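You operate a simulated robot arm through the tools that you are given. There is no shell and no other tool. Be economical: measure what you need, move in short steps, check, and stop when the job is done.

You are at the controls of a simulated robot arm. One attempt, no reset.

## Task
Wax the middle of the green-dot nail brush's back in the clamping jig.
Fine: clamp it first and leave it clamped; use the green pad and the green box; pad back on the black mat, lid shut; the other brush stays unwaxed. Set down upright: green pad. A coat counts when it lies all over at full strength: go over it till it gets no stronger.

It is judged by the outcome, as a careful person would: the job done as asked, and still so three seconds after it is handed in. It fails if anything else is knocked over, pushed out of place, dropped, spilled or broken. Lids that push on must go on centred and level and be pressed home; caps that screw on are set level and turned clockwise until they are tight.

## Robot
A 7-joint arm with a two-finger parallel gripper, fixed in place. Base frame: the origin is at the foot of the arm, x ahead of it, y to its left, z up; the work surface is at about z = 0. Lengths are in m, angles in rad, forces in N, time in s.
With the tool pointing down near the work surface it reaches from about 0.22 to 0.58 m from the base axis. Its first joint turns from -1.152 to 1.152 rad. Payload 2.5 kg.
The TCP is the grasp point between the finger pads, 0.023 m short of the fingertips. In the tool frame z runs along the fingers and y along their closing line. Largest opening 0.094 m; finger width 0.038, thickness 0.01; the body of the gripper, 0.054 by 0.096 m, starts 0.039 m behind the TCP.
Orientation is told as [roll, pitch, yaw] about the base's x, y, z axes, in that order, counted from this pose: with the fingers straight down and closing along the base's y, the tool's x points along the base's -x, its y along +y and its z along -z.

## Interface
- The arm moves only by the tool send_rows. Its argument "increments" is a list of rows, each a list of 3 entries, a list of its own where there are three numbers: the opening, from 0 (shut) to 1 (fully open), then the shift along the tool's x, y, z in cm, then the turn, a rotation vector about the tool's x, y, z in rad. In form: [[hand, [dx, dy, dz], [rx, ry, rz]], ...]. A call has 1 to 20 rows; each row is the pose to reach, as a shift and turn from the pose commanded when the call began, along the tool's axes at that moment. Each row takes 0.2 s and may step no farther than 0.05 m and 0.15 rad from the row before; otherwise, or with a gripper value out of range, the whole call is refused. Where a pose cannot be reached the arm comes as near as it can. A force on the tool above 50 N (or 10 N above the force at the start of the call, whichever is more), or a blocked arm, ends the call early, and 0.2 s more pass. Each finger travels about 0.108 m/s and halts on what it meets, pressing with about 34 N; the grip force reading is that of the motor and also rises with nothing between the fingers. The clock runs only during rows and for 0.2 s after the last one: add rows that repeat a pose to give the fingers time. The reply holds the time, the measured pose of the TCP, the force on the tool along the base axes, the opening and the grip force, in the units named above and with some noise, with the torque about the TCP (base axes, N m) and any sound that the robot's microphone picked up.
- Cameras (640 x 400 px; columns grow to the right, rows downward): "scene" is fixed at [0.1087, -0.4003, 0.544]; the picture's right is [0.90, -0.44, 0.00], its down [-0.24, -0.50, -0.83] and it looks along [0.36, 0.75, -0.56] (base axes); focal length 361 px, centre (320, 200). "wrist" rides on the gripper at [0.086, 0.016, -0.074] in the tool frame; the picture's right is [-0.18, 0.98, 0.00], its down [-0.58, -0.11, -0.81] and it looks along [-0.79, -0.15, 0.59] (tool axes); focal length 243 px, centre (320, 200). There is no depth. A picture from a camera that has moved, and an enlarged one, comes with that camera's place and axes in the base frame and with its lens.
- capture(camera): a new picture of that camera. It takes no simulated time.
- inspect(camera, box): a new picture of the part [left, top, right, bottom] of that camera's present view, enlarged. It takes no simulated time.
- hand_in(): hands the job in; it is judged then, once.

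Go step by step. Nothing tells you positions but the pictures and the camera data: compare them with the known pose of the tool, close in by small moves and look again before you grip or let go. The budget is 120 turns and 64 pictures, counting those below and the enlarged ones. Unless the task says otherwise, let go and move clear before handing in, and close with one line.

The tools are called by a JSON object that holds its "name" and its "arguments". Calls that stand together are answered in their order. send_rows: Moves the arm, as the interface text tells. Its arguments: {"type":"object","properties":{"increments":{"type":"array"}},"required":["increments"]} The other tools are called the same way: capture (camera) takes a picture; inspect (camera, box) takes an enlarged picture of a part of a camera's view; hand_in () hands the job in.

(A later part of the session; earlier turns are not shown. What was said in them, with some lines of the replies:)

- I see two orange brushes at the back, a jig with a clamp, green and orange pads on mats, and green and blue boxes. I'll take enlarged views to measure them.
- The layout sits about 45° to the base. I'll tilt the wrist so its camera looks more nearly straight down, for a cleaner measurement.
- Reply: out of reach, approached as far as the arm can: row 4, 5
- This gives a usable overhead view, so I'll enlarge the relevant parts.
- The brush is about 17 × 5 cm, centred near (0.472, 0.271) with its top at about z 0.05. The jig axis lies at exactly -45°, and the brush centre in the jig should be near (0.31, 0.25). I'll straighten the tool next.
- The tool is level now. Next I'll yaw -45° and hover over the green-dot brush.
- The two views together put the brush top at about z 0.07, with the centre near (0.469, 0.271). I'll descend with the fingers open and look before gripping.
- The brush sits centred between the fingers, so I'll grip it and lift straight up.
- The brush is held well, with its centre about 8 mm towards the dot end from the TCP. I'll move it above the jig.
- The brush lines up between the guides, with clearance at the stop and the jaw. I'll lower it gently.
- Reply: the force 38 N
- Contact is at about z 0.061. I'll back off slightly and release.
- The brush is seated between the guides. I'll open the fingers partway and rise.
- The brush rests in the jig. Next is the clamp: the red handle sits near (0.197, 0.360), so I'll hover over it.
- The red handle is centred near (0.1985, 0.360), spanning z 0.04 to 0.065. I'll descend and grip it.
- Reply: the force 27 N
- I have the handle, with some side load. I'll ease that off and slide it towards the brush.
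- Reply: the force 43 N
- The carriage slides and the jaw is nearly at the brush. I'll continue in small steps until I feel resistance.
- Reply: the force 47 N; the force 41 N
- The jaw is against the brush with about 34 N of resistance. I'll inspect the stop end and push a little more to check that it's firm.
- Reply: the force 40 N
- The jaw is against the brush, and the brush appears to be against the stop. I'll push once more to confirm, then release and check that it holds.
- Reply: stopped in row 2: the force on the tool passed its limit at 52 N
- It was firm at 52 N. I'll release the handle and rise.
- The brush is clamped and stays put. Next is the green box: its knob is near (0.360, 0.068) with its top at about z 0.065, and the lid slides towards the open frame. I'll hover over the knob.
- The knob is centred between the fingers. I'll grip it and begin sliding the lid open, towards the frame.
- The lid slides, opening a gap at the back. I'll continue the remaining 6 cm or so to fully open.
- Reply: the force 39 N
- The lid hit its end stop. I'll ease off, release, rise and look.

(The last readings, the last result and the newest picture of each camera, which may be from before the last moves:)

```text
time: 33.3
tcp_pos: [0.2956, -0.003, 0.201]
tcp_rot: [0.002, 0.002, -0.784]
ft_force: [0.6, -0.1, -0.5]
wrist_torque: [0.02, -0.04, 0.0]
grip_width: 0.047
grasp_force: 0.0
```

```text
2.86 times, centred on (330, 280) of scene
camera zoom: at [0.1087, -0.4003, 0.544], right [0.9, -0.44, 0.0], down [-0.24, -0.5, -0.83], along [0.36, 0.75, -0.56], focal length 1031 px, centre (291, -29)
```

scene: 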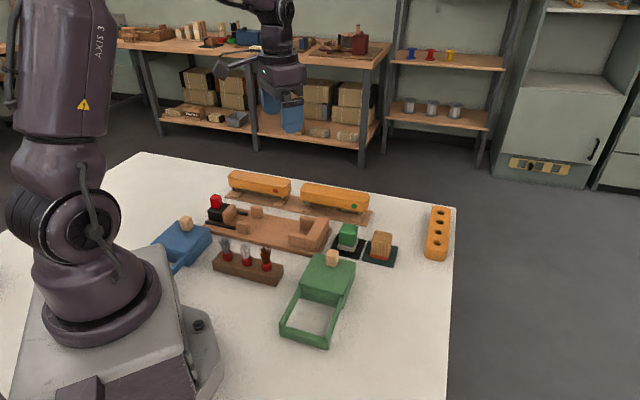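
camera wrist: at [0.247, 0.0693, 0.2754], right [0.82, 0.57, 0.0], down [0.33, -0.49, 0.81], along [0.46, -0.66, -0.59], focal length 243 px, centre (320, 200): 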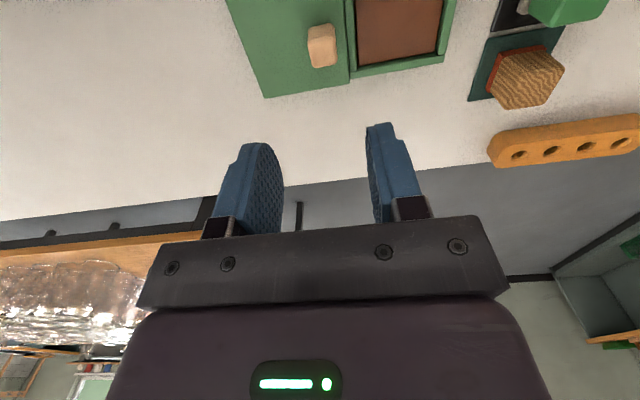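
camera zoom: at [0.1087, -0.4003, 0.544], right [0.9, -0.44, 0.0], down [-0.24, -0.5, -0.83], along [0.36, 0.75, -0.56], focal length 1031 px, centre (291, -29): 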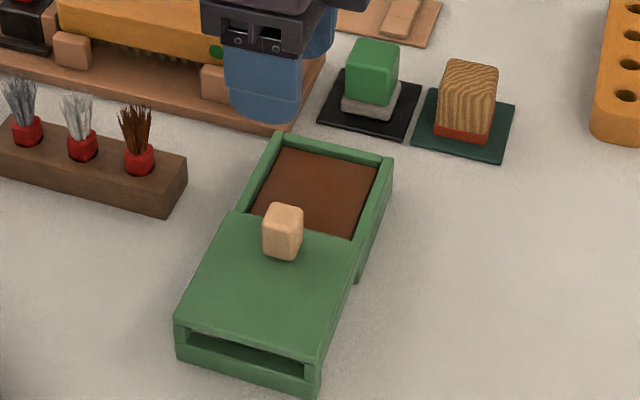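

The lid is open, showing brown wax centred near (0.338, 0.042). Next I'll hover over the green pad, near (0.427, 0.127).

{"name": "send_rows", "arguments": {"increments": [[0.8, [0, 4, 0], [0, 0, 0]], [0.8, [0, 8, 0], [0, 0, 0]], [0.8, [0, 12, 0], [0, 0, 0]], [0.8, [0, 16, 0], [0, 0, 0]], [0.8, [0, 18.5, 2], [0, 0, 0]], [0.8, [0, 18.5, 5], [0, 0, 0]], [0.8, [0, 18.5, 5], [0, 0, 0]]]}}

{"name": "capture", "arguments": {"camera": "wrist"}}

{"name": "inspect", "arguments": {"camera": "scene", "box": [310, 190, 406, 250]}}

```text
time: 34.9
tcp_pos: [0.4295, 0.1291, 0.1511]
tcp_rot: [0.001, 0.0, -0.785]
ft_force: [-0.5, -1.3, 1.1]
wrist_torque: [0.03, 0.0, 0.04]
grip_width: 0.0751
grasp_force: 0.0
```

```text
24 pictures are left
camera wrist: at [0.3796, 0.2023, 0.2252], right [0.82, 0.57, 0.0], down [0.33, -0.49, 0.81], along [0.46, -0.66, -0.59], focal length 243 px, centre (320, 200)
```

wrist: 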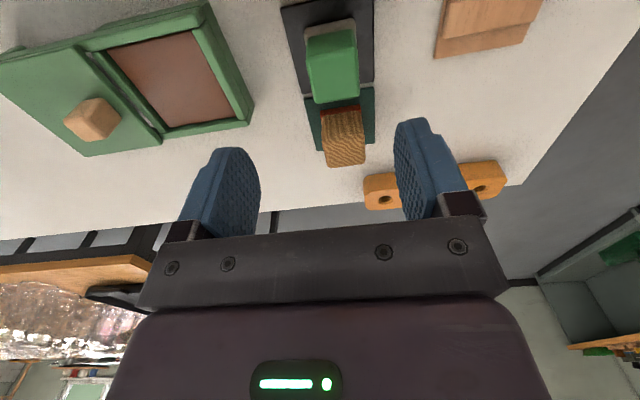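

```text
6.67 times, centred on (358, 220) of scene
camera zoom: at [0.1087, -0.4002, 0.544], right [0.9, -0.44, 0.0], down [-0.24, -0.5, -0.83], along [0.36, 0.75, -0.56], focal length 2405 px, centre (67, 67)
```

zoom: 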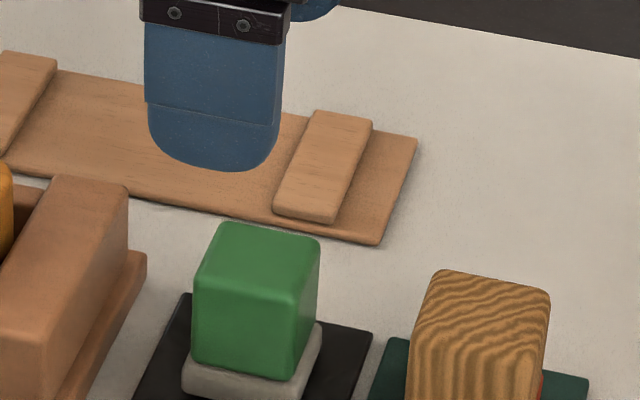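

The pad's green block top is centred near (0.438, 0.1345, 0.053). I'll descend over it.

{"name": "send_rows", "arguments": {"increments": [[0.8, [-0.2, 0.95, 2.5], [0, 0, 0]], [0.8, [-0.2, 0.95, 6], [0, 0, 0]], [0.8, [-0.2, 0.95, 8.5], [0, 0, 0]], [0.8, [-0.2, 0.95, 10.2], [0, 0, 0]], [0.8, [-0.2, 0.95, 10.2], [0, 0, 0]]]}}

{"name": "capture", "arguments": {"camera": "wrist"}}

{"name": "inspect", "arguments": {"camera": "scene", "box": [310, 190, 406, 250]}}

```text
time: 36.1
tcp_pos: [0.4373, 0.1347, 0.0517]
tcp_rot: [0.003, 0.0, -0.784]
ft_force: [-0.8, -0.1, 0.7]
wrist_torque: [0.0, 0.02, 0.03]
grip_width: 0.0754
grasp_force: 0.0
```

```text
22 pictures are left
camera wrist: at [0.388, 0.2078, 0.1243], right [0.82, 0.57, 0.0], down [0.33, -0.49, 0.81], along [0.46, -0.66, -0.59], focal length 243 px, centre (320, 200)
```

wrist: 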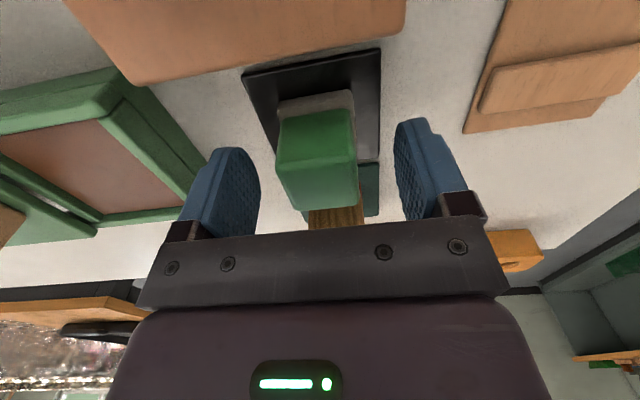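

```text
6.67 times, centred on (358, 220) of scene
camera zoom: at [0.1087, -0.4003, 0.544], right [0.9, -0.44, 0.0], down [-0.24, -0.5, -0.83], along [0.36, 0.75, -0.56], focal length 2405 px, centre (67, 67)
```

zoom: 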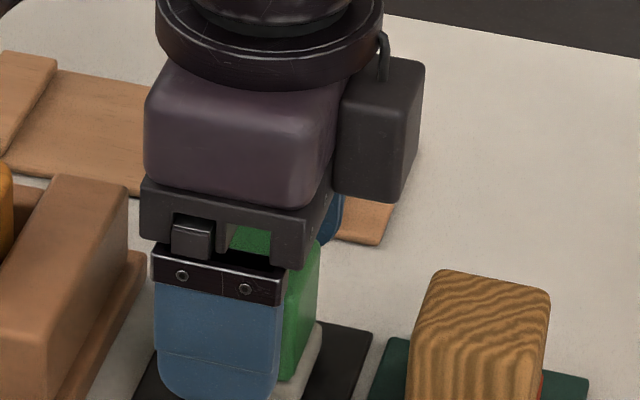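

The pad is well placed between the fingers. I'll grip it and lift.

{"name": "send_rows", "arguments": {"increments": [[0.5, [-0.2, 0, 0.2], [0, 0, 0]], [0.3, [-0.2, 0, 0.2], [0, 0, 0]], [0.15, [-0.2, 0, 0.2], [0, 0, 0]], [0.15, [-0.2, 0, 0.2], [0, 0, 0]], [0.15, [-0.2, 0, 0.2], [0, 0, 0]]]}}

```text
time: 37.3
tcp_pos: [0.4386, 0.1335, 0.0485]
tcp_rot: [0.001, 0.0, -0.784]
ft_force: [0.4, 0.4, 1.8]
wrist_torque: [-0.01, 0.04, -0.02]
grip_width: 0.0352
grasp_force: 33.6
```

I have the pad, width 0.035. I'll lift it and carry it above the wax in the green box.

{"name": "send_rows", "arguments": {"increments": [[0.15, [0, 0, -3], [0, 0, 0]], [0.15, [0, 0, -7.5], [0, 0, 0]], [0.15, [0, -1, -9], [0, 0, 0]], [0.15, [0.2, -5.5, -9], [0, 0, 0]], [0.15, [0.4, -10, -9], [0, 0, 0]], [0.15, [0.6, -13.5, -9], [0, 0, 0]], [0.15, [0.6, -13.5, -5], [0, 0, 0]], [0.15, [0.6, -13.5, -5], [0, 0, 0]]]}}

{"name": "inspect", "arguments": {"camera": "scene", "box": [270, 205, 400, 305]}}

```text
time: 39.1
tcp_pos: [0.3399, 0.0427, 0.0989]
tcp_rot: [0.003, -0.001, -0.786]
ft_force: [0.2, 0.6, 0.2]
wrist_torque: [-0.03, -0.02, 0.02]
grip_width: 0.0353
grasp_force: 33.6
```

```text
4.00 times, centred on (335, 255) of scene
camera zoom: at [0.1087, -0.4003, 0.544], right [0.9, -0.44, 0.0], down [-0.24, -0.5, -0.83], along [0.36, 0.75, -0.56], focal length 1443 px, centre (260, -20)
```

zoom: 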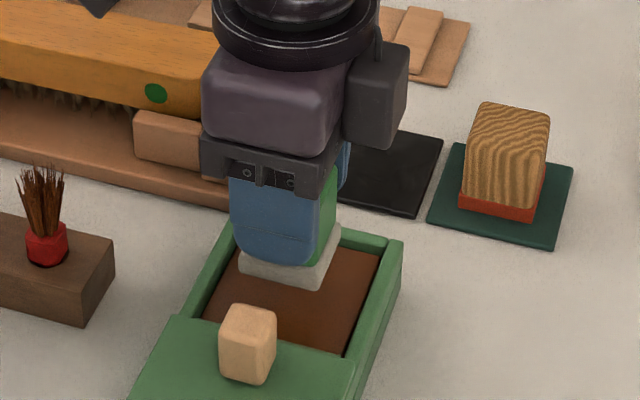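

The pad is over the wax, so I'll lower it gently until contact.

{"name": "send_rows", "arguments": {"increments": [[0.15, [0, 0, 1], [0, 0, 0]], [0.15, [0, 0, 1.6], [0, 0, 0]], [0.15, [0, 0, 2.0], [0, 0, 0]], [0.15, [0, 0, 2.0], [0, 0, 0]]]}}

```text
time: 40.1
tcp_pos: [0.3396, 0.0416, 0.078]
tcp_rot: [0.002, 0.001, -0.783]
ft_force: [-0.4, 0.1, -0.5]
wrist_torque: [0.01, 0.01, 0.01]
grip_width: 0.0348
grasp_force: 33.9
```

{"name": "send_rows", "arguments": {"increments": [[0.15, [0, 0, 0.3], [0, 0, 0]], [0.15, [0, 0, 0.6], [0, 0, 0]], [0.15, [0, 0, 0.6], [0, 0, 0]]]}}

{"name": "inspect", "arguments": {"camera": "scene", "box": [270, 205, 400, 305]}}

```text
time: 40.9
tcp_pos: [0.3394, 0.0409, 0.0717]
tcp_rot: [0.004, 0.0, -0.784]
ft_force: [-9.1, -0.8, 35.8]
wrist_torque: [-0.04, 0.24, 0.01]
grip_width: 0.0354
grasp_force: 34.1
```

```text
4.00 times, centred on (335, 255) of scene
camera zoom: at [0.1086, -0.4003, 0.5441], right [0.9, -0.44, 0.0], down [-0.24, -0.5, -0.83], along [0.36, 0.75, -0.55], focal length 1443 px, centre (260, -20)
```

zoom: 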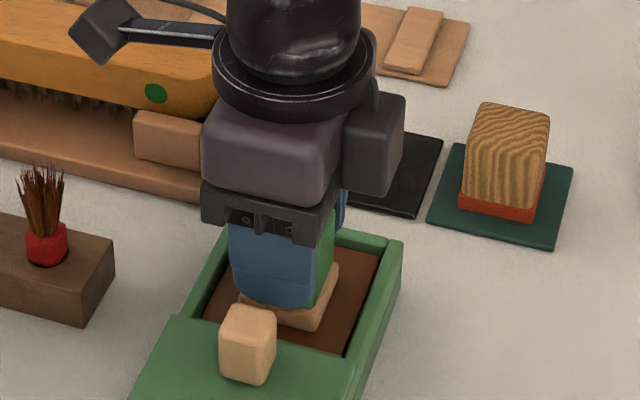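

The pad touches the wax and its sponge has turned tan. I'll ease the pressure, rub a little to load it fully, and lift.

{"name": "send_rows", "arguments": {"increments": [[0.15, [0, 0, -0.2], [0, 0, 0]], [0.15, [0.6, 0, -0.2], [0, 0, 0]], [0.15, [0, 0, -0.2], [0, 0, 0]], [0.15, [-0.6, 0, -0.2], [0, 0, 0]], [0.15, [0, 0, -0.2], [0, 0, 0]], [0.15, [0, 0, -0.1], [0, 0, 0]], [0.15, [0, 0, -2], [0, 0, 0]], [0.15, [0, 0, -6], [0, 0, 0]], [0.15, [0, 0, -10], [0, 0, 0]], [0.15, [0, 0, -10], [0, 0, 0]]]}}

{"name": "inspect", "arguments": {"camera": "scene", "box": [190, 160, 350, 260]}}

```text
time: 43.1
tcp_pos: [0.3394, 0.0399, 0.1722]
tcp_rot: [-0.001, 0.0, -0.784]
ft_force: [-1.0, -0.4, -0.9]
wrist_torque: [-0.02, 0.0, 0.0]
grip_width: 0.0351
grasp_force: 33.9
```

```text
4.00 times, centred on (270, 210) of scene
camera zoom: at [0.1087, -0.4003, 0.544], right [0.9, -0.44, 0.0], down [-0.24, -0.5, -0.83], along [0.36, 0.75, -0.56], focal length 1443 px, centre (520, 160)
```

zoom: 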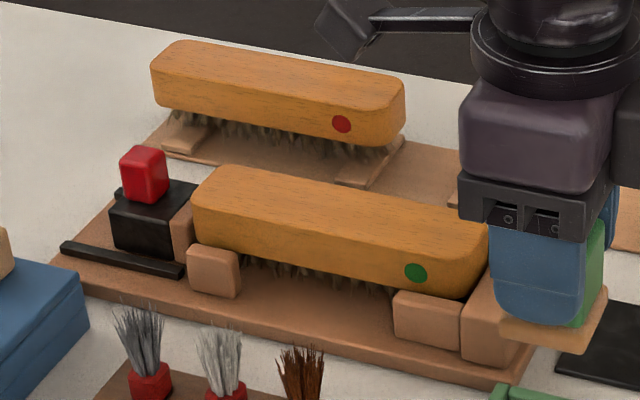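

The pad is loaded. I'll carry it above the middle of the clamped brush, near (0.3105, 0.2455).

{"name": "send_rows", "arguments": {"increments": [[0.15, [2.5, 1.9, 0], [0, 0, 0]], [0.15, [5.5, 4.2, 0], [0, 0, 0]], [0.15, [8.8, 6.6, 0], [0, 0, 0]], [0.15, [12, 9, 0], [0, 0, 0]], [0.15, [15, 11.3, 0], [0, 0, 0]], [0.15, [16.6, 12.5, 0], [0, 0, 0]], [0.15, [16.6, 12.5, 3], [0, 0, 0]], [0.15, [16.6, 12.5, 3], [0, 0, 0]]]}}

{"name": "inspect", "arguments": {"camera": "scene", "box": [190, 160, 350, 260]}}

{"name": "capture", "arguments": {"camera": "wrist"}}

```text
time: 44.9
tcp_pos: [0.3094, 0.2485, 0.1425]
tcp_rot: [0.002, 0.0, -0.784]
ft_force: [0.6, 0.4, -0.5]
wrist_torque: [0.0, -0.01, -0.01]
grip_width: 0.0352
grasp_force: 33.7
```

```text
4.00 times, centred on (270, 210) of scene
camera zoom: at [0.1087, -0.4002, 0.544], right [0.9, -0.44, 0.0], down [-0.24, -0.5, -0.83], along [0.36, 0.75, -0.56], focal length 1443 px, centre (520, 160)
```

zoom: 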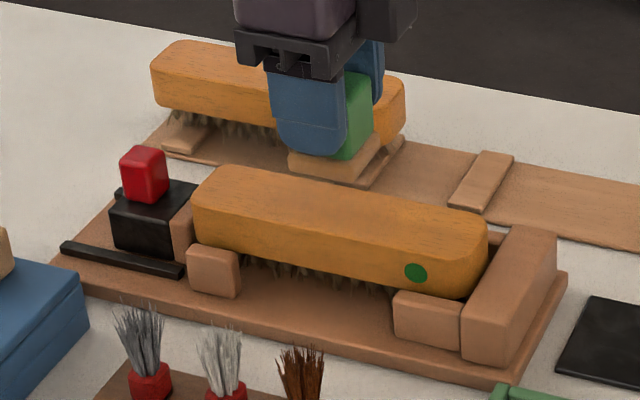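

```text
16 pictures are left
camera wrist: at [0.2592, 0.3207, 0.2161], right [0.82, 0.57, 0.0], down [0.33, -0.49, 0.81], along [0.46, -0.66, -0.59], focal length 243 px, centre (320, 200)
```

wrist: 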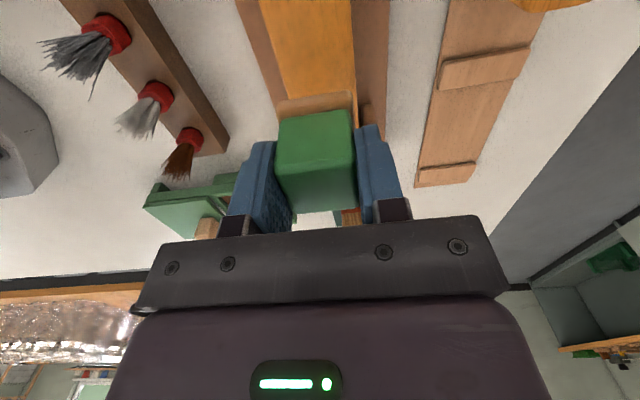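

{"name": "send_rows", "arguments": {"increments": [[0.15, [0, 0, 1], [0, 0, 0]], [0.15, [0, 0, 1.7], [0, 0, 0]], [0.15, [0, 0, 2.1], [0, 0, 0]], [0.15, [0, 0, 2.4], [0, 0, 0]], [0.15, [0, 0, 2.4], [0, 0, 0]]]}}

```text
time: 46.1
tcp_pos: [0.3104, 0.2455, 0.1178]
tcp_rot: [0.003, -0.001, -0.784]
ft_force: [-0.6, -0.3, -0.5]
wrist_torque: [-0.01, -0.02, -0.01]
grip_width: 0.0351
grasp_force: 33.6
```

{"name": "send_rows", "arguments": {"increments": [[0.15, [0, 0, 0.2], [0, 0, 0]], [0.15, [0, 0, 0.4], [0, 0, 0]], [0.15, [0, 0, 0.5], [0, 0, 0]], [0.15, [0, 0, 0.5], [0, 0, 0]]]}}

```text
time: 47.1
tcp_pos: [0.3091, 0.2471, 0.112]
tcp_rot: [0.002, 0.0, -0.784]
ft_force: [0.1, 0.0, -1.0]
wrist_torque: [0.02, 0.04, 0.04]
grip_width: 0.0352
grasp_force: 34.2
```

{"name": "send_rows", "arguments": {"increments": [[0.15, [0, 0, 0.2], [0, 0, 0]], [0.15, [0, 0, 0.4], [0, 0, 0]], [0.15, [0, 0, 0.5], [0, 0, 0]], [0.15, [0, 0, 0.5], [0, 0, 0]]]}}

```text
time: 48.1
tcp_pos: [0.3091, 0.247, 0.1077]
tcp_rot: [0.002, 0.001, -0.784]
ft_force: [0.6, -0.1, 4.0]
wrist_torque: [-0.07, 0.05, -0.04]
grip_width: 0.0349
grasp_force: 33.8
```

First touch is at about z 0.108. I'll press slightly more, stroke along the middle, then lift and look.

{"name": "send_rows", "arguments": {"increments": [[0.15, [0, 0, 0.1], [0, 0, 0]], [0.15, [0.7, 0, 0.1], [0, 0, 0]], [0.15, [1.4, 0, 0.1], [0, 0, 0]], [0.15, [0.7, 0, 0.1], [0, 0, 0]], [0.15, [0, 0, 0.1], [0, 0, 0]], [0.15, [-0.7, 0, 0.1], [0, 0, 0]], [0.15, [-1.4, 0, 0.1], [0, 0, 0]], [0.15, [-0.7, 0, 0.1], [0, 0, 0]], [0.15, [0, 0, 0.1], [0, 0, 0]], [0.15, [0, 0, 0.1], [0, 0, 0]]]}}

{"name": "send_rows", "arguments": {"increments": [[0.15, [0, 0, -2], [0, 0, 0]], [0.15, [0, 0, -6], [0, 0, 0]], [0.15, [0, 0, -6], [0, 0, 0]]]}}

{"name": "inspect", "arguments": {"camera": "scene", "box": [230, 180, 330, 243]}}

```text
time: 50.3
tcp_pos: [0.3101, 0.2468, 0.1063]
tcp_rot: [0.003, -0.004, -0.786]
ft_force: [9.4, -10.7, 30.3]
wrist_torque: [-0.42, -0.34, -0.01]
grip_width: 0.0355
grasp_force: 33.8
```

```text
time: 51.1
tcp_pos: [0.3088, 0.2457, 0.1656]
tcp_rot: [0.0, 0.0, -0.783]
ft_force: [1.6, -0.4, 0.0]
wrist_torque: [-0.01, 0.02, -0.02]
grip_width: 0.0352
grasp_force: 34.4
```

```text
6.35 times, centred on (280, 212) of scene
camera zoom: at [0.1087, -0.4003, 0.544], right [0.9, -0.44, 0.0], down [-0.24, -0.5, -0.83], along [0.36, 0.75, -0.56], focal length 2290 px, centre (574, 127)
```

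zoom: 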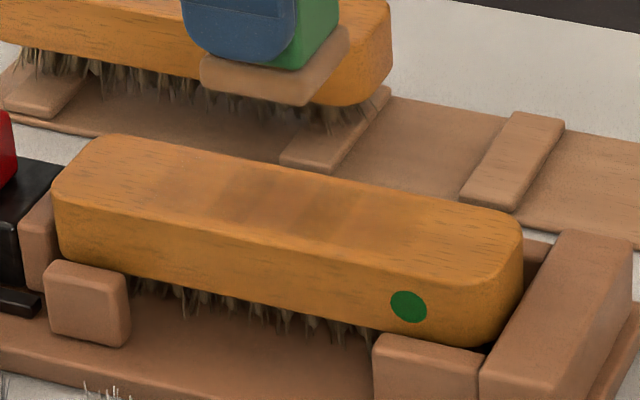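

A faint coat is showing across the middle and builds up with strokes. I'll go over it several more times, with small sideways shifts to cover the full width.

{"name": "send_rows", "arguments": {"increments": [[0.15, [0, 0, 4], [0, 0, 0]], [0.15, [0, 0, 5.7], [0, 0, 0]], [0.15, [0, 0.3, 6], [0, 0, 0]], [0.15, [0.8, 0.3, 6], [0, 0, 0]], [0.15, [1.6, 0.3, 6], [0, 0, 0]], [0.15, [0.8, 0.3, 6], [0, 0, 0]], [0.15, [0, 0.3, 6], [0, 0, 0]], [0.15, [-0.8, 0.3, 6], [0, 0, 0]], [0.15, [-1.6, 0.3, 6], [0, 0, 0]], [0.15, [-1.6, -0.3, 6], [0, 0, 0]], [0.15, [-0.8, -0.3, 6], [0, 0, 0]], [0.15, [0, -0.3, 6], [0, 0, 0]], [0.15, [0.8, -0.3, 6], [0, 0, 0]], [0.15, [1.6, -0.3, 6], [0, 0, 0]], [0.15, [1.6, 0.3, 6], [0, 0, 0]], [0.15, [0.8, 0.3, 6], [0, 0, 0]], [0.15, [0, 0.3, 6], [0, 0, 0]], [0.15, [-0.8, 0.3, 6], [0, 0, 0]], [0.15, [-1.6, 0.3, 6], [0, 0, 0]], [0.15, [-1.6, 0, 6], [0, 0, 0]]]}}

{"name": "send_rows", "arguments": {"increments": [[0.15, [0, -0.3, 0], [0, 0, 0]], [0.15, [0.8, -0.3, 0], [0, 0, 0]], [0.15, [1.6, -0.3, 0], [0, 0, 0]], [0.15, [2.4, -0.3, 0], [0, 0, 0]], [0.15, [3.2, -0.3, 0], [0, 0, 0]], [0.15, [3.2, 0.3, 0], [0, 0, 0]], [0.15, [2.4, 0.3, 0], [0, 0, 0]], [0.15, [1.6, 0.3, 0], [0, 0, 0]], [0.15, [0.8, 0.3, 0], [0, 0, 0]], [0.15, [0, 0.3, 0], [0, 0, 0]], [0.15, [0, -0.3, 0], [0, 0, 0]], [0.15, [0.8, -0.3, 0], [0, 0, 0]], [0.15, [1.6, -0.3, 0], [0, 0, 0]], [0.15, [2.4, -0.3, 0], [0, 0, 0]], [0.15, [3.2, -0.3, 0], [0, 0, 0]], [0.15, [1.6, 0, 0], [0, 0, 0]], [0.15, [1.6, 0, -2], [0, 0, 0]], [0.15, [1.6, 0, -6], [0, 0, 0]], [0.15, [1.6, 0, -6], [0, 0, 0]]]}}

{"name": "inspect", "arguments": {"camera": "scene", "box": [230, 180, 330, 243]}}

```text
time: 55.3
tcp_pos: [0.3207, 0.2365, 0.1068]
tcp_rot: [0.006, -0.003, -0.783]
ft_force: [2.4, 5.2, 13.3]
wrist_torque: [0.19, -0.03, -0.04]
grip_width: 0.0352
grasp_force: 33.9
```

```text
time: 59.3
tcp_pos: [0.3101, 0.2461, 0.1672]
tcp_rot: [0.0, 0.001, -0.785]
ft_force: [0.2, -0.2, 0.3]
wrist_torque: [-0.01, 0.02, -0.02]
grip_width: 0.0352
grasp_force: 34.3
```

```text
6.35 times, centred on (280, 212) of scene
camera zoom: at [0.1087, -0.4003, 0.544], right [0.9, -0.44, 0.0], down [-0.24, -0.5, -0.83], along [0.36, 0.75, -0.56], focal length 2290 px, centre (574, 127)
```

zoom: 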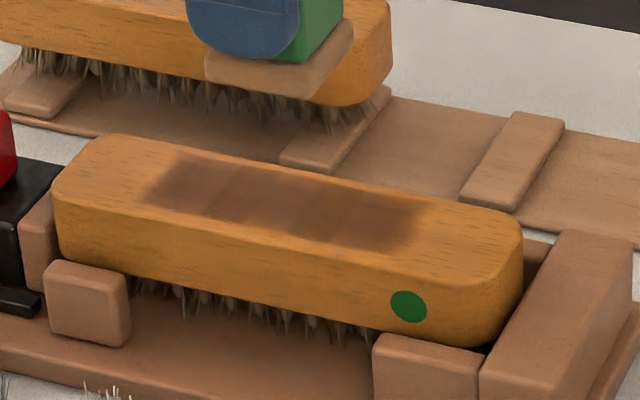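

A clear rectangular coat has formed. I'll do another round with slightly longer strokes, then compare whether it gets darker.

{"name": "send_rows", "arguments": {"increments": [[0.15, [0, 0, 4], [0, 0, 0]], [0.15, [0, 0, 5.7], [0, 0, 0]], [0.15, [0, 0.3, 6], [0, 0, 0]], [0.15, [0.8, 0.3, 6], [0, 0, 0]], [0.15, [1.6, 0.3, 6], [0, 0, 0]], [0.15, [2.2, 0.3, 6], [0, 0, 0]], [0.15, [2.2, -0.3, 6], [0, 0, 0]], [0.15, [1.6, -0.3, 6], [0, 0, 0]], [0.15, [0.8, -0.3, 6], [0, 0, 0]], [0.15, [0, -0.3, 6], [0, 0, 0]], [0.15, [-0.8, -0.3, 6], [0, 0, 0]], [0.15, [-1.6, -0.3, 6], [0, 0, 0]], [0.15, [-2.2, -0.3, 6], [0, 0, 0]], [0.15, [-2.2, 0.3, 6], [0, 0, 0]], [0.15, [-1.6, 0.3, 6], [0, 0, 0]], [0.15, [-2.2, 0, 6], [0, 0, 0]], [0.15, [-1.6, 0, 6], [0, 0, 0]], [0.15, [-0.8, 0, 6], [0, 0, 0]], [0.15, [0, 0, 6], [0, 0, 0]]]}}

{"name": "send_rows", "arguments": {"increments": [[0.15, [0.8, 0.3, 0], [0, 0, 0]], [0.15, [1.6, 0.3, 0], [0, 0, 0]], [0.15, [2.2, 0.3, 0], [0, 0, 0]], [0.15, [2.2, -0.3, 0], [0, 0, 0]], [0.15, [1.6, -0.3, 0], [0, 0, 0]], [0.15, [2.2, 0, 0], [0, 0, 0]], [0.15, [1.6, 0, 0], [0, 0, 0]], [0.15, [0.8, -0.3, 0], [0, 0, 0]], [0.15, [0, -0.3, 0], [0, 0, 0]], [0.15, [-0.8, -0.3, 0], [0, 0, 0]], [0.15, [-1.6, -0.3, 0], [0, 0, 0]], [0.15, [-2.2, -0.3, 0], [0, 0, 0]], [0.15, [-2.2, 0.3, 0], [0, 0, 0]], [0.15, [-1.6, 0.3, 0], [0, 0, 0]], [0.15, [-0.8, 0.3, 0], [0, 0, 0]], [0.15, [0, 0, 0], [0, 0, 0]], [0.15, [0, 0, -2], [0, 0, 0]], [0.15, [0, 0, -6], [0, 0, 0]], [0.15, [0, 0, -6], [0, 0, 0]]]}}

{"name": "inspect", "arguments": {"camera": "scene", "box": [230, 180, 330, 243]}}

```text
time: 63.3
tcp_pos: [0.3086, 0.2464, 0.1065]
tcp_rot: [0.002, 0.001, -0.783]
ft_force: [0.8, -0.2, -1.4]
wrist_torque: [-0.01, 0.04, 0.0]
grip_width: 0.0351
grasp_force: 34.2
```

```text
time: 67.3
tcp_pos: [0.3094, 0.2477, 0.1673]
tcp_rot: [0.002, 0.001, -0.784]
ft_force: [-0.1, 0.1, -0.9]
wrist_torque: [0.03, -0.05, -0.02]
grip_width: 0.0354
grasp_force: 33.6
```

```text
6.35 times, centred on (280, 212) of scene
camera zoom: at [0.1087, -0.4003, 0.544], right [0.9, -0.44, 0.0], down [-0.24, -0.5, -0.83], along [0.36, 0.75, -0.56], focal length 2290 px, centre (574, 127)
```

zoom: 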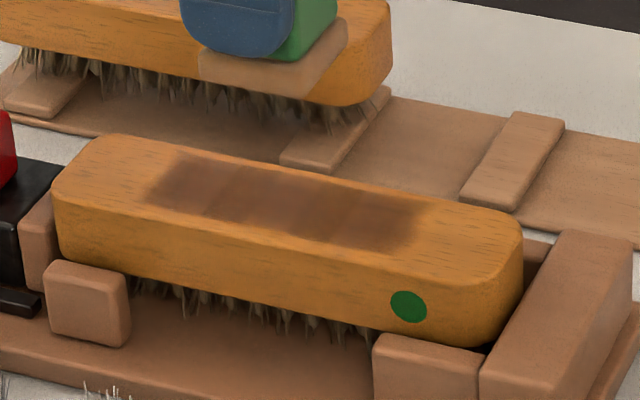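

The coat looks unchanged, but contact was light that round and the pad may be spent. I'll reload it from the green box and press properly to be sure.

{"name": "send_rows", "arguments": {"increments": [[0.15, [-3, -2.2, 0], [0, 0, 0]], [0.15, [-6.5, -4.9, 0], [0, 0, 0]], [0.15, [-10, -7.5, 0], [0, 0, 0]], [0.15, [-13.5, -10.1, 0], [0, 0, 0]], [0.15, [-16.6, -12.5, 0], [0, 0, 0]], [0.15, [-16.6, -12.5, 3], [0, 0, 0]], [0.15, [-16.6, -12.5, 6.5], [0, 0, 0]], [0.15, [-16.6, -12.5, 8.5], [0, 0, 0]], [0.15, [-16.6, -12.5, 8.5], [0, 0, 0]]]}}

```text
time: 69.3
tcp_pos: [0.3381, 0.0409, 0.0799]
tcp_rot: [0.003, 0.001, -0.785]
ft_force: [-0.3, -0.3, 0.0]
wrist_torque: [0.01, 0.0, -0.02]
grip_width: 0.035
grasp_force: 33.8
```

{"name": "send_rows", "arguments": {"increments": [[0.15, [0, 0, 0.4], [0, 0, 0]], [0.15, [0, 0, 0.7], [0, 0, 0]], [0.15, [0.5, 0, 0.75], [0, 0, 0]], [0.15, [0, 0, 0.75], [0, 0, 0]], [0.15, [-0.5, 0, 0.75], [0, 0, 0]], [0.15, [0, 0, 0.75], [0, 0, 0]], [0.15, [0, 0, 0.75], [0, 0, 0]]]}}

```text
time: 70.9
tcp_pos: [0.3382, 0.0413, 0.0733]
tcp_rot: [0.001, 0.001, -0.783]
ft_force: [0.3, 0.6, -0.1]
wrist_torque: [-0.01, 0.04, 0.02]
grip_width: 0.035
grasp_force: 34.3
```

{"name": "send_rows", "arguments": {"increments": [[0.15, [0, 0, 0.1], [0, 0, 0]], [0.15, [0, 0, 0.2], [0, 0, 0]], [0.15, [0.4, 0, 0.2], [0, 0, 0]], [0.15, [-0.4, 0, 0.2], [0, 0, 0]], [0.15, [0, 0, 0.2], [0, 0, 0]], [0.15, [0, 0, 0.2], [0, 0, 0]]]}}

{"name": "inspect", "arguments": {"camera": "scene", "box": [270, 205, 400, 305]}}

```text
time: 72.3
tcp_pos: [0.3377, 0.0417, 0.0726]
tcp_rot: [0.001, 0.0, -0.783]
ft_force: [-0.1, 0.1, -0.1]
wrist_torque: [0.0, -0.01, -0.02]
grip_width: 0.0352
grasp_force: 34.0
```

```text
4.00 times, centred on (335, 255) of scene
camera zoom: at [0.1087, -0.4003, 0.544], right [0.9, -0.44, 0.0], down [-0.24, -0.5, -0.83], along [0.36, 0.75, -0.56], focal length 1443 px, centre (260, -20)
```

zoom: 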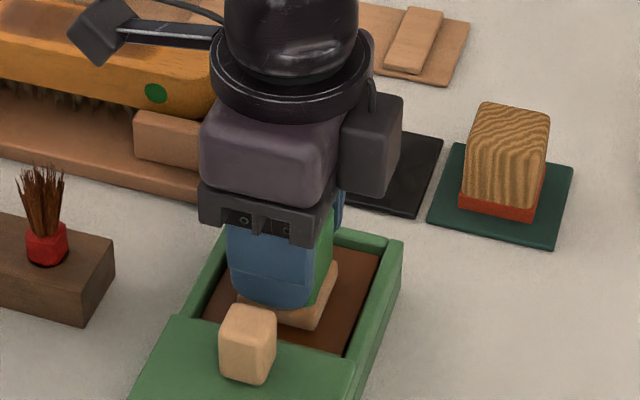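

{"name": "send_rows", "arguments": {"increments": [[0.15, [0, 0, 0.1], [0, 0, 0]], [0.15, [0, 0, 0.2], [0, 0, 0]], [0.15, [0, 0, 0.2], [0, 0, 0]]]}}

```text
time: 73.1
tcp_pos: [0.3391, 0.0426, 0.0704]
tcp_rot: [0.002, 0.0, -0.784]
ft_force: [-6.2, -3.2, 24.2]
wrist_torque: [-0.05, 0.38, 0.0]
grip_width: 0.0352
grasp_force: 33.7
```

That's firm contact. Now back over the brush.

{"name": "send_rows", "arguments": {"increments": [[0.15, [0, 0, -2], [0, 0, 0]], [0.15, [0, 0, -6], [0, 0, 0]], [0.15, [0, 0, -9.7], [0, 0, 0]], [0.15, [3, 2.2, -9.7], [0, 0, 0]], [0.15, [6.5, 4.9, -9.7], [0, 0, 0]], [0.15, [10, 7.5, -9.7], [0, 0, 0]], [0.15, [13.5, 10.1, -9.7], [0, 0, 0]], [0.15, [16.6, 12.5, -9.7], [0, 0, 0]], [0.15, [16.6, 12.5, -7.5], [0, 0, 0]], [0.15, [16.6, 12.5, -4.5], [0, 0, 0]], [0.15, [16.6, 12.5, -4.2], [0, 0, 0]], [0.15, [16.6, 12.5, -3.9], [0, 0, 0]], [0.15, [16.6, 12.5, -3.8], [0, 0, 0]]]}}

```text
time: 75.9
tcp_pos: [0.3078, 0.246, 0.1082]
tcp_rot: [0.002, -0.001, -0.783]
ft_force: [0.6, 0.6, -0.1]
wrist_torque: [-0.02, 0.02, 0.0]
grip_width: 0.0352
grasp_force: 34.0
```

{"name": "send_rows", "arguments": {"increments": [[0.15, [0, 0, 0.15], [0, 0, 0]], [0.15, [0, 0, 0.3], [0, 0, 0]], [0.15, [0, 0, 0.3], [0, 0, 0]]]}}

```text
time: 76.7
tcp_pos: [0.3089, 0.2467, 0.1048]
tcp_rot: [0.003, 0.003, -0.783]
ft_force: [-3.6, -4.3, 20.0]
wrist_torque: [-0.17, 0.31, 0.03]
grip_width: 0.035
grasp_force: 34.4
```

I have contact at 20 N, so I'll stroke the whole patch with the reloaded pad.

{"name": "send_rows", "arguments": {"increments": [[0.15, [0, 0.3, 0], [0, 0, 0]], [0.15, [0.8, 0.3, 0], [0, 0, 0]], [0.15, [1.6, 0.3, 0], [0, 0, 0]], [0.15, [2.2, 0.3, 0], [0, 0, 0]], [0.15, [2.2, -0.3, 0], [0, 0, 0]], [0.15, [1.6, -0.3, 0], [0, 0, 0]], [0.15, [0.8, -0.3, 0], [0, 0, 0]], [0.15, [0, -0.3, 0], [0, 0, 0]], [0.15, [-0.8, -0.3, 0], [0, 0, 0]], [0.15, [-1.6, -0.3, 0], [0, 0, 0]], [0.15, [-2.2, -0.3, 0], [0, 0, 0]], [0.15, [-2.2, 0.3, 0], [0, 0, 0]], [0.15, [-1.6, 0.3, 0], [0, 0, 0]], [0.15, [-0.8, 0.3, 0], [0, 0, 0]], [0.15, [0, 0.3, 0], [0, 0, 0]], [0.15, [0.8, 0, 0], [0, 0, 0]], [0.15, [1.6, 0, 0], [0, 0, 0]], [0.15, [2.2, 0, 0], [0, 0, 0]], [0.15, [1.6, 0, 0], [0, 0, 0]], [0.15, [0.8, 0, 0], [0, 0, 0]]]}}

{"name": "send_rows", "arguments": {"increments": [[0.15, [-0.8, 0, 0.05], [0, 0, 0]], [0.15, [-1.6, 0, 0.05], [0, 0, 0]], [0.15, [-2.4, 0, 0.05], [0, 0, 0]], [0.15, [-3, 0, 0.05], [0, 0, 0]], [0.15, [-2.4, 0.3, 0.05], [0, 0, 0]], [0.15, [-1.6, 0.3, 0.05], [0, 0, 0]], [0.15, [-0.8, 0.3, 0.05], [0, 0, 0]], [0.15, [-0.8, -0.3, 0.05], [0, 0, 0]], [0.15, [-1.6, -0.3, 0.05], [0, 0, 0]], [0.15, [-0.8, 0, 0.05], [0, 0, 0]], [0.15, [-0.8, 0, -2], [0, 0, 0]], [0.15, [-0.8, 0, -6], [0, 0, 0]], [0.15, [-0.8, 0, -6], [0, 0, 0]]]}}

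{"name": "inspect", "arguments": {"camera": "scene", "box": [230, 180, 330, 243]}}

```text
time: 80.9
tcp_pos: [0.3027, 0.2534, 0.104]
tcp_rot: [0.002, 0.001, -0.783]
ft_force: [-2.1, 1.0, 4.2]
wrist_torque: [-0.02, -0.02, -0.03]
grip_width: 0.0351
grasp_force: 34.2
```

```text
time: 83.7
tcp_pos: [0.3075, 0.2459, 0.1663]
tcp_rot: [0.0, 0.0, -0.783]
ft_force: [-0.1, 0.6, 0.0]
wrist_torque: [0.02, 0.01, -0.01]
grip_width: 0.0351
grasp_force: 34.4
```

```text
6.35 times, centred on (280, 212) of scene
camera zoom: at [0.1087, -0.4003, 0.544], right [0.9, -0.44, 0.0], down [-0.24, -0.5, -0.83], along [0.36, 0.75, -0.56], focal length 2290 px, centre (574, 127)
```

zoom: 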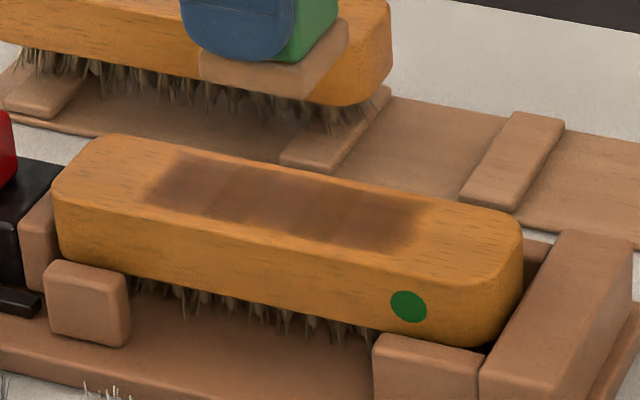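

{"name": "inspect", "arguments": {"camera": "scene", "box": [248, 198, 302, 224]}}

```text
11.85 times, centred on (275, 211) of scene
camera zoom: at [0.1087, -0.4003, 0.544], right [0.9, -0.44, 0.0], down [-0.24, -0.5, -0.83], along [0.36, 0.75, -0.56], focal length 4275 px, centre (853, 70)
```

zoom: 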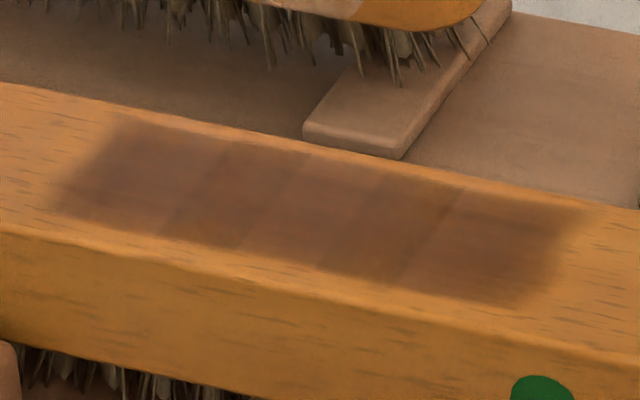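

The coat is nearly even over five cells. I'll do one more firm round and compare at the same zoom to see whether it still gets stronger.

{"name": "send_rows", "arguments": {"increments": [[0.15, [0, 0, 4], [0, 0, 0]], [0.15, [0, 0, 5.9], [0, 0, 0]], [0.15, [0, 0, 6.15], [0, 0, 0]], [0.15, [0, 0, 6.25], [0, 0, 0]]]}}

```text
time: 84.7
tcp_pos: [0.3085, 0.2478, 0.1027]
tcp_rot: [0.006, 0.002, -0.784]
ft_force: [-9.7, -7.2, 35.4]
wrist_torque: [-0.28, 0.27, 0.03]
grip_width: 0.0352
grasp_force: 34.2
```

{"name": "send_rows", "arguments": {"increments": [[0.15, [0, 0.2, -0.05], [0, 0, 0]], [0.15, [0.8, 0.2, -0.05], [0, 0, 0]], [0.15, [1.6, 0.2, -0.05], [0, 0, 0]], [0.15, [2.2, 0.2, -0.05], [0, 0, 0]], [0.15, [2.2, -0.2, -0.05], [0, 0, 0]], [0.15, [1.6, -0.2, -0.05], [0, 0, 0]], [0.15, [0.8, -0.2, -0.05], [0, 0, 0]], [0.15, [0, -0.2, -0.05], [0, 0, 0]], [0.15, [-0.8, -0.2, -0.05], [0, 0, 0]], [0.15, [-1.6, -0.2, -0.05], [0, 0, 0]], [0.15, [-2.2, -0.2, -0.05], [0, 0, 0]], [0.15, [-2.2, 0.2, -0.05], [0, 0, 0]], [0.15, [-1.6, 0.2, -0.05], [0, 0, 0]], [0.15, [-0.8, 0.2, -0.05], [0, 0, 0]], [0.15, [0, 0.2, -0.05], [0, 0, 0]], [0.15, [0.8, 0, -0.05], [0, 0, 0]], [0.15, [1.6, 0, -0.05], [0, 0, 0]], [0.15, [0.8, 0, -0.05], [0, 0, 0]], [0.15, [0, 0, -0.05], [0, 0, 0]]]}}

{"name": "send_rows", "arguments": {"increments": [[0.15, [-0.8, 0, 0], [0, 0, 0]], [0.15, [-1.6, 0, 0], [0, 0, 0]], [0.15, [-0.8, 0, 0], [0, 0, 0]], [0.15, [0, 0, 0], [0, 0, 0]], [0.15, [0, 0, -2], [0, 0, 0]], [0.15, [0, 0, -6], [0, 0, 0]], [0.15, [0, 0, -6], [0, 0, 0]]]}}

{"name": "inspect", "arguments": {"camera": "scene", "box": [248, 198, 302, 224]}}

```text
time: 88.7
tcp_pos: [0.309, 0.2471, 0.1017]
tcp_rot: [0.0, 0.002, -0.784]
ft_force: [-2.9, 1.9, 9.2]
wrist_torque: [0.1, 0.0, 0.02]
grip_width: 0.035
grasp_force: 33.9
```

```text
time: 90.3
tcp_pos: [0.3075, 0.2475, 0.1636]
tcp_rot: [-0.001, 0.0, -0.784]
ft_force: [0.3, -0.6, -1.4]
wrist_torque: [0.01, 0.03, 0.0]
grip_width: 0.0352
grasp_force: 33.8
```

```text
11.85 times, centred on (275, 211) of scene
camera zoom: at [0.1087, -0.4003, 0.544], right [0.9, -0.44, 0.0], down [-0.24, -0.5, -0.83], along [0.36, 0.75, -0.56], focal length 4275 px, centre (853, 70)
```

zoom: 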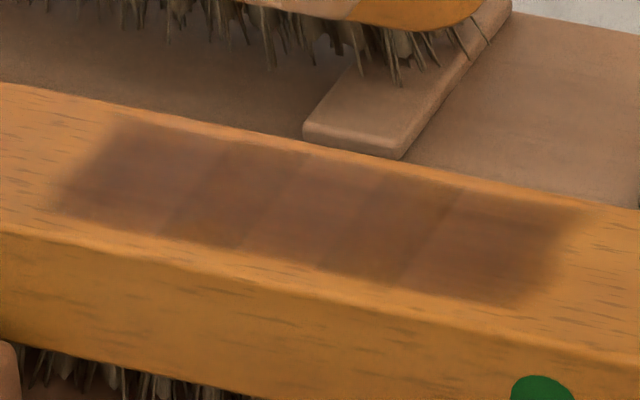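

The coat is unchanged, so it is at full strength. I'll take the pad back to the black mat.

{"name": "send_rows", "arguments": {"increments": [[0.15, [-3.5, 0.2, 0], [0, 0, 0]], [0.15, [-7.5, 0.5, 0], [0, 0, 0]], [0.15, [-11.5, 0.8, 0], [0, 0, 0]], [0.15, [-15, 1, 0], [0, 0, 0]], [0.15, [-17.2, 1.2, 0], [0, 0, 0]], [0.15, [-17.2, 1.2, 3], [0, 0, 0]], [0.15, [-17.2, 1.2, 7], [0, 0, 0]], [0.15, [-17.2, 1.2, 8.5], [0, 0, 0]], [0.15, [-17.2, 1.2, 8.5], [0, 0, 0]]]}}

{"name": "inspect", "arguments": {"camera": "scene", "box": [290, 190, 410, 265]}}

```text
time: 92.3
tcp_pos: [0.4404, 0.1325, 0.0789]
tcp_rot: [0.001, 0.0, -0.785]
ft_force: [0.2, 0.1, 0.0]
wrist_torque: [0.0, 0.03, 0.02]
grip_width: 0.0352
grasp_force: 34.3
```

```text
5.33 times, centred on (350, 228) of scene
camera zoom: at [0.1087, -0.4003, 0.544], right [0.9, -0.44, 0.0], down [-0.24, -0.5, -0.83], along [0.36, 0.75, -0.56], focal length 1924 px, centre (160, 53)
```

zoom: 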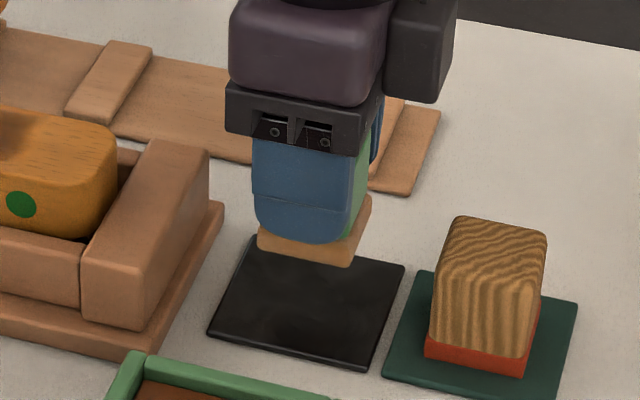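

The pad is aligned above the mat, so I'll lower it.

{"name": "send_rows", "arguments": {"increments": [[0.15, [0, 0, 1.5], [0, 0, 0]], [0.15, [0, 0, 2.5], [0, 0, 0]], [0.15, [0, 0, 2.9], [0, 0, 0]], [0.15, [0, 0, 2.9], [0, 0, 0]]]}}

```text
time: 93.3
tcp_pos: [0.4396, 0.1341, 0.0483]
tcp_rot: [0.002, 0.0, -0.783]
ft_force: [-0.3, -0.1, -1.1]
wrist_torque: [0.01, 0.0, 0.0]
grip_width: 0.0353
grasp_force: 34.6
```

{"name": "send_rows", "arguments": {"increments": [[0.15, [0, 0, 0.15], [0, 0, 0]], [0.15, [0, 0, 0.3], [0, 0, 0]], [0.15, [0, 0, 0.4], [0, 0, 0]], [0.15, [0, 0, 0.4], [0, 0, 0]]]}}

```text
time: 94.3
tcp_pos: [0.439, 0.1353, 0.0461]
tcp_rot: [0.002, 0.001, -0.782]
ft_force: [-0.3, 0.3, -0.8]
wrist_torque: [0.01, -0.02, 0.01]
grip_width: 0.0352
grasp_force: 34.6
```

{"name": "send_rows", "arguments": {"increments": [[0.15, [0, 0, 0.1], [0, 0, 0]], [0.15, [0, 0, 0.2], [0, 0, 0]], [0.15, [0, 0, 0.2], [0, 0, 0]]]}}

```text
time: 95.1
tcp_pos: [0.4392, 0.1339, 0.0437]
tcp_rot: [0.003, 0.001, -0.784]
ft_force: [-0.1, 0.6, -0.1]
wrist_torque: [-0.09, 0.01, -0.01]
grip_width: 0.0354
grasp_force: 34.4
```

{"name": "send_rows", "arguments": {"increments": [[0.15, [0, 0, 0.1], [0, 0, 0]], [0.15, [0, 0, 0.2], [0, 0, 0]], [0.15, [0, 0, 0.2], [0, 0, 0]]]}}

```text
time: 95.9
tcp_pos: [0.4408, 0.1357, 0.0426]
tcp_rot: [0.005, 0.001, -0.784]
ft_force: [-11.6, 0.6, 35.1]
wrist_torque: [-0.08, 0.35, -0.03]
grip_width: 0.0356
grasp_force: 34.2
```

The pad is on the mat. I'll ease off, release and rise.

{"name": "send_rows", "arguments": {"increments": [[0.15, [0, 0, -0.15], [0, 0, 0]], [0.5, [0, 0, -0.15], [0, 0, 0]], [0.75, [0, 0, -0.15], [0, 0, 0]], [0.75, [0, 0, -0.15], [0, 0, 0]], [0.75, [0, 0, -3], [0, 0, 0]], [0.75, [0, 0, -7], [0, 0, 0]], [0.75, [0, 0, -11], [0, 0, 0]], [0.75, [0, 0, -11], [0, 0, 0]]]}}

{"name": "inspect", "arguments": {"camera": "scene", "box": [260, 190, 410, 330]}}

```text
time: 97.7
tcp_pos: [0.44, 0.1341, 0.1524]
tcp_rot: [0.002, 0.0, -0.784]
ft_force: [-0.2, 0.8, 0.2]
wrist_torque: [0.04, -0.01, -0.02]
grip_width: 0.0702
grasp_force: 0.1
```

```text
2.86 times, centred on (335, 260) of scene
camera zoom: at [0.1087, -0.4003, 0.544], right [0.9, -0.44, 0.0], down [-0.24, -0.5, -0.83], along [0.36, 0.75, -0.56], focal length 1031 px, centre (277, 29)
```

zoom: 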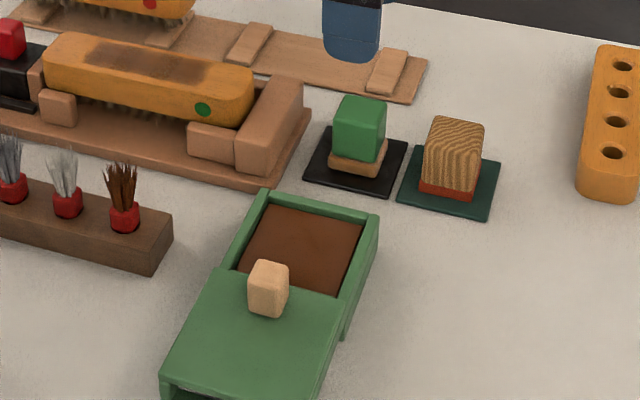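

The pad stands upright on the black mat. Next I'll shut the lid, starting by hovering over its knob near (0.297, -0.002).

{"name": "send_rows", "arguments": {"increments": [[0.55, [0.1, -4, 0], [0, 0, 0]], [0.55, [0.2, -8, 0], [0, 0, 0]], [0.55, [0.3, -12, 0], [0, 0, 0]], [0.55, [0.4, -16, 0], [0, 0, 0]], [0.55, [0.5, -19.7, 0], [0, 0, 0]], [0.55, [0.5, -19.7, 3], [0, 0, 0]], [0.55, [0.5, -19.7, 3], [0, 0, 0]]]}}

{"name": "capture", "arguments": {"camera": "wrist"}}

```text
time: 99.3
tcp_pos: [0.2981, -0.0029, 0.1194]
tcp_rot: [0.001, 0.001, -0.784]
ft_force: [0.3, 0.8, 0.6]
wrist_torque: [-0.01, -0.01, 0.02]
grip_width: 0.0515
grasp_force: 0.1
```

```text
6 pictures are left
camera wrist: at [0.2486, 0.0707, 0.1936], right [0.82, 0.57, 0.0], down [0.33, -0.49, 0.81], along [0.46, -0.66, -0.59], focal length 243 px, centre (320, 200)
```

wrist: 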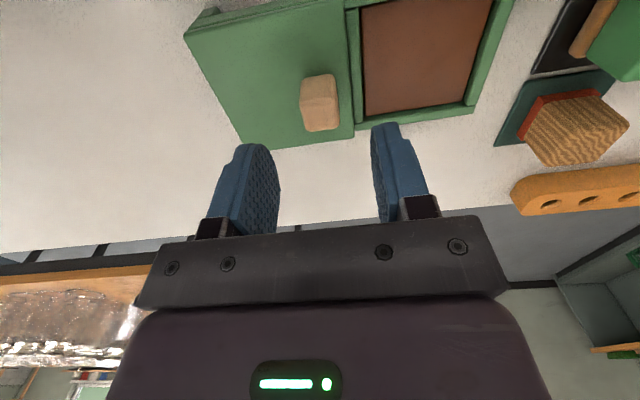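

{"name": "send_rows", "arguments": {"increments": [[0.55, [0, 0.1, 2], [0, 0, 0]], [0.55, [0, 0.1, 4], [0, 0, 0]], [0.55, [0, 0.1, 4.75], [0, 0, 0]], [0.3, [0, 0.1, 4.75], [0, 0, 0]], [0.05, [0, 0.1, 4.75], [0, 0, 0]], [0.05, [0, 0.1, 4.75], [0, 0, 0]], [0.05, [0, 0.1, 4.75], [0, 0, 0]]]}}

```text
time: 100.9
tcp_pos: [0.2989, -0.0019, 0.0723]
tcp_rot: [0.0, 0.001, -0.785]
ft_force: [1.6, -0.4, -7.0]
wrist_torque: [-0.36, -0.14, -0.13]
grip_width: 0.0216
grasp_force: 45.2
```

The knob is gripped. I'll slide the lid back towards closed.

{"name": "send_rows", "arguments": {"increments": [[0.05, [0, 1, 0], [0, 0, 0]], [0.05, [0, 2, 0], [0, 0, 0]], [0.05, [0, 3, 0], [0, 0, 0]], [0.05, [0, 4, 0], [0, 0, 0]], [0.05, [0, 5, 0], [0, 0, 0]], [0.05, [0, 6, 0], [0, 0, 0]], [0.05, [0, 7, 0], [0, 0, 0]], [0.05, [0, 7.8, 0], [0, 0, 0]], [0.05, [0, 7.8, 0], [0, 0, 0]]]}}

```text
time: 102.9
tcp_pos: [0.354, 0.053, 0.0729]
tcp_rot: [0.001, -0.005, -0.786]
ft_force: [18.0, -18.8, -31.2]
wrist_torque: [0.04, 0.16, 0.13]
grip_width: 0.0219
grasp_force: 45.0
```

{"name": "send_rows", "arguments": {"increments": [[0.05, [-0.1, 0, 0.1], [0, 0, 0]], [0.05, [-0.1, 0.4, 0.1], [0, 0, 0]], [0.05, [-0.1, 0.8, 0.1], [0, 0, 0]], [0.05, [-0.1, 1.1, 0.1], [0, 0, 0]], [0.05, [-0.1, 1.4, 0.1], [0, 0, 0]], [0.05, [-0.1, 1.4, 0.1], [0, 0, 0]]]}}

{"name": "inspect", "arguments": {"camera": "scene", "box": [260, 220, 380, 350]}}

```text
time: 104.3
tcp_pos: [0.3627, 0.0624, 0.0725]
tcp_rot: [0.0, 0.004, -0.785]
ft_force: [-15.3, -11.9, 42.9]
wrist_torque: [0.05, 0.17, -0.08]
grip_width: 0.022
grasp_force: 45.1
```

```text
3.08 times, centred on (320, 285) of scene
camera zoom: at [0.1086, -0.4003, 0.5441], right [0.9, -0.44, 0.0], down [-0.24, -0.5, -0.83], along [0.36, 0.75, -0.55], focal length 1110 px, centre (320, -62)
```

zoom: 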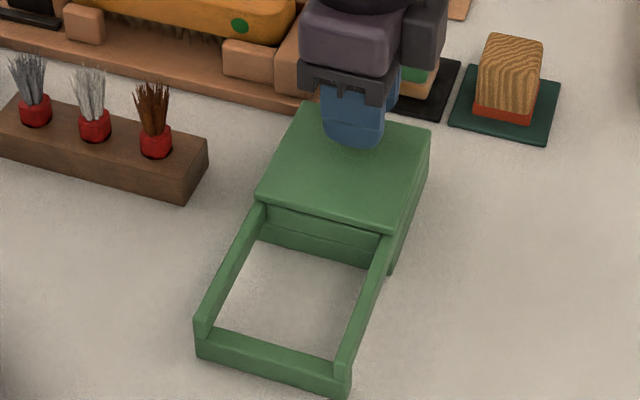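

The lid is back at its starting outline and against its stop. I'll nudge it once more, relieve the pressure, release and rise.

{"name": "send_rows", "arguments": {"increments": [[0.05, [0, 0.15, -0.15], [0, 0, 0]], [0.05, [0, 0.15, -0.15], [0, 0, 0]]]}}

{"name": "send_rows", "arguments": {"increments": [[0.05, [0, -0.1, 0], [0, 0, 0]], [0.3, [0, -0.1, 0], [0, 0, 0]], [0.5, [0, -0.1, 0], [0, 0, 0]], [0.5, [0, -0.1, -3], [0, 0, 0]], [0.5, [0, -0.1, -7], [0, 0, 0]], [0.5, [0, -0.1, -12], [0, 0, 0]], [0.5, [0, -0.1, -17], [0, 0, 0]], [0.5, [0, -0.1, -17], [0, 0, 0]]]}}

{"name": "capture", "arguments": {"camera": "scene"}}

{"name": "inspect", "arguments": {"camera": "scene", "box": [200, 170, 410, 350]}}

```text
time: 104.9
tcp_pos: [0.362, 0.0632, 0.0715]
tcp_rot: [-0.005, 0.002, -0.786]
ft_force: [-11.0, -20.2, 8.2]
wrist_torque: [0.33, 0.43, 0.12]
grip_width: 0.0216
grasp_force: 44.8
```

```text
time: 106.7
tcp_pos: [0.3615, 0.066, 0.2433]
tcp_rot: [0.0, 0.001, -0.784]
ft_force: [0.1, 0.3, 0.7]
wrist_torque: [0.01, -0.02, -0.01]
grip_width: 0.0471
grasp_force: 0.1
```

```text
4 pictures are left
```

scene: 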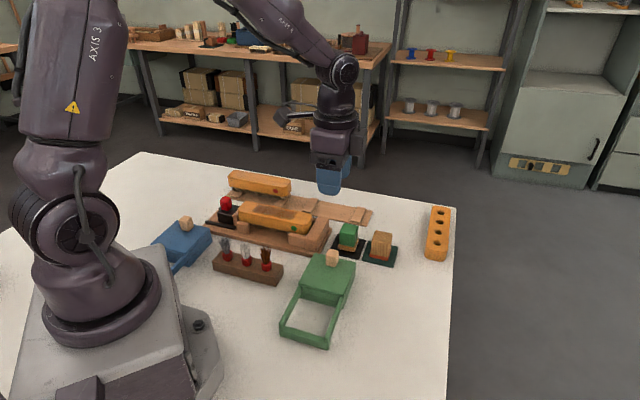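

```text
2.22 times, centred on (305, 260) of scene
camera zoom: at [0.1087, -0.4003, 0.544], right [0.9, -0.44, 0.0], down [-0.24, -0.5, -0.83], along [0.36, 0.75, -0.56], focal length 802 px, centre (353, 67)
```

zoom: 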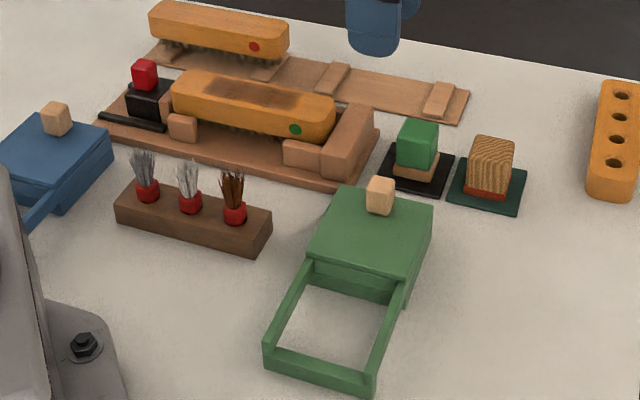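

Everything looks in place. I'll take one last close look at the clamp.

{"name": "inspect", "arguments": {"camera": "scene", "box": [205, 185, 335, 255]}}

```text
4.92 times, centred on (270, 220) of scene
camera zoom: at [0.1087, -0.4003, 0.544], right [0.9, -0.44, 0.0], down [-0.24, -0.5, -0.83], along [0.36, 0.75, -0.56], focal length 1776 px, centre (566, 102)
```

zoom: 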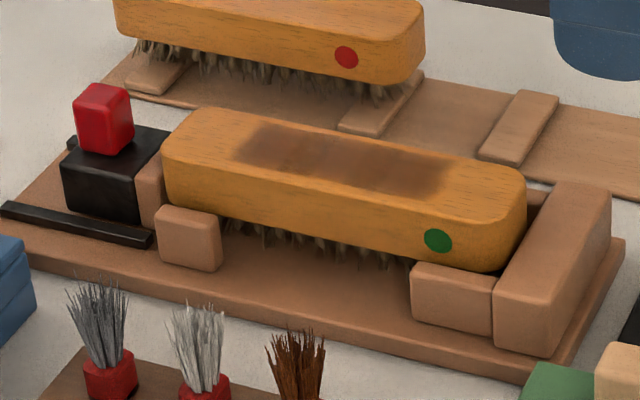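

The jaw is still tight on the brush, the coat is even, the pad is upright on the black mat, and the lid is shut. I'm handing in.

{"name": "hand_in", "arguments": {}}

```text
The job is handed in.
```

The green-dot brush is clamped in the jig and waxed across the middle of its back until the coat got no darker; the green pad stands upright on the black mat, the green box's lid is shut, and the other brush is unwaxed.
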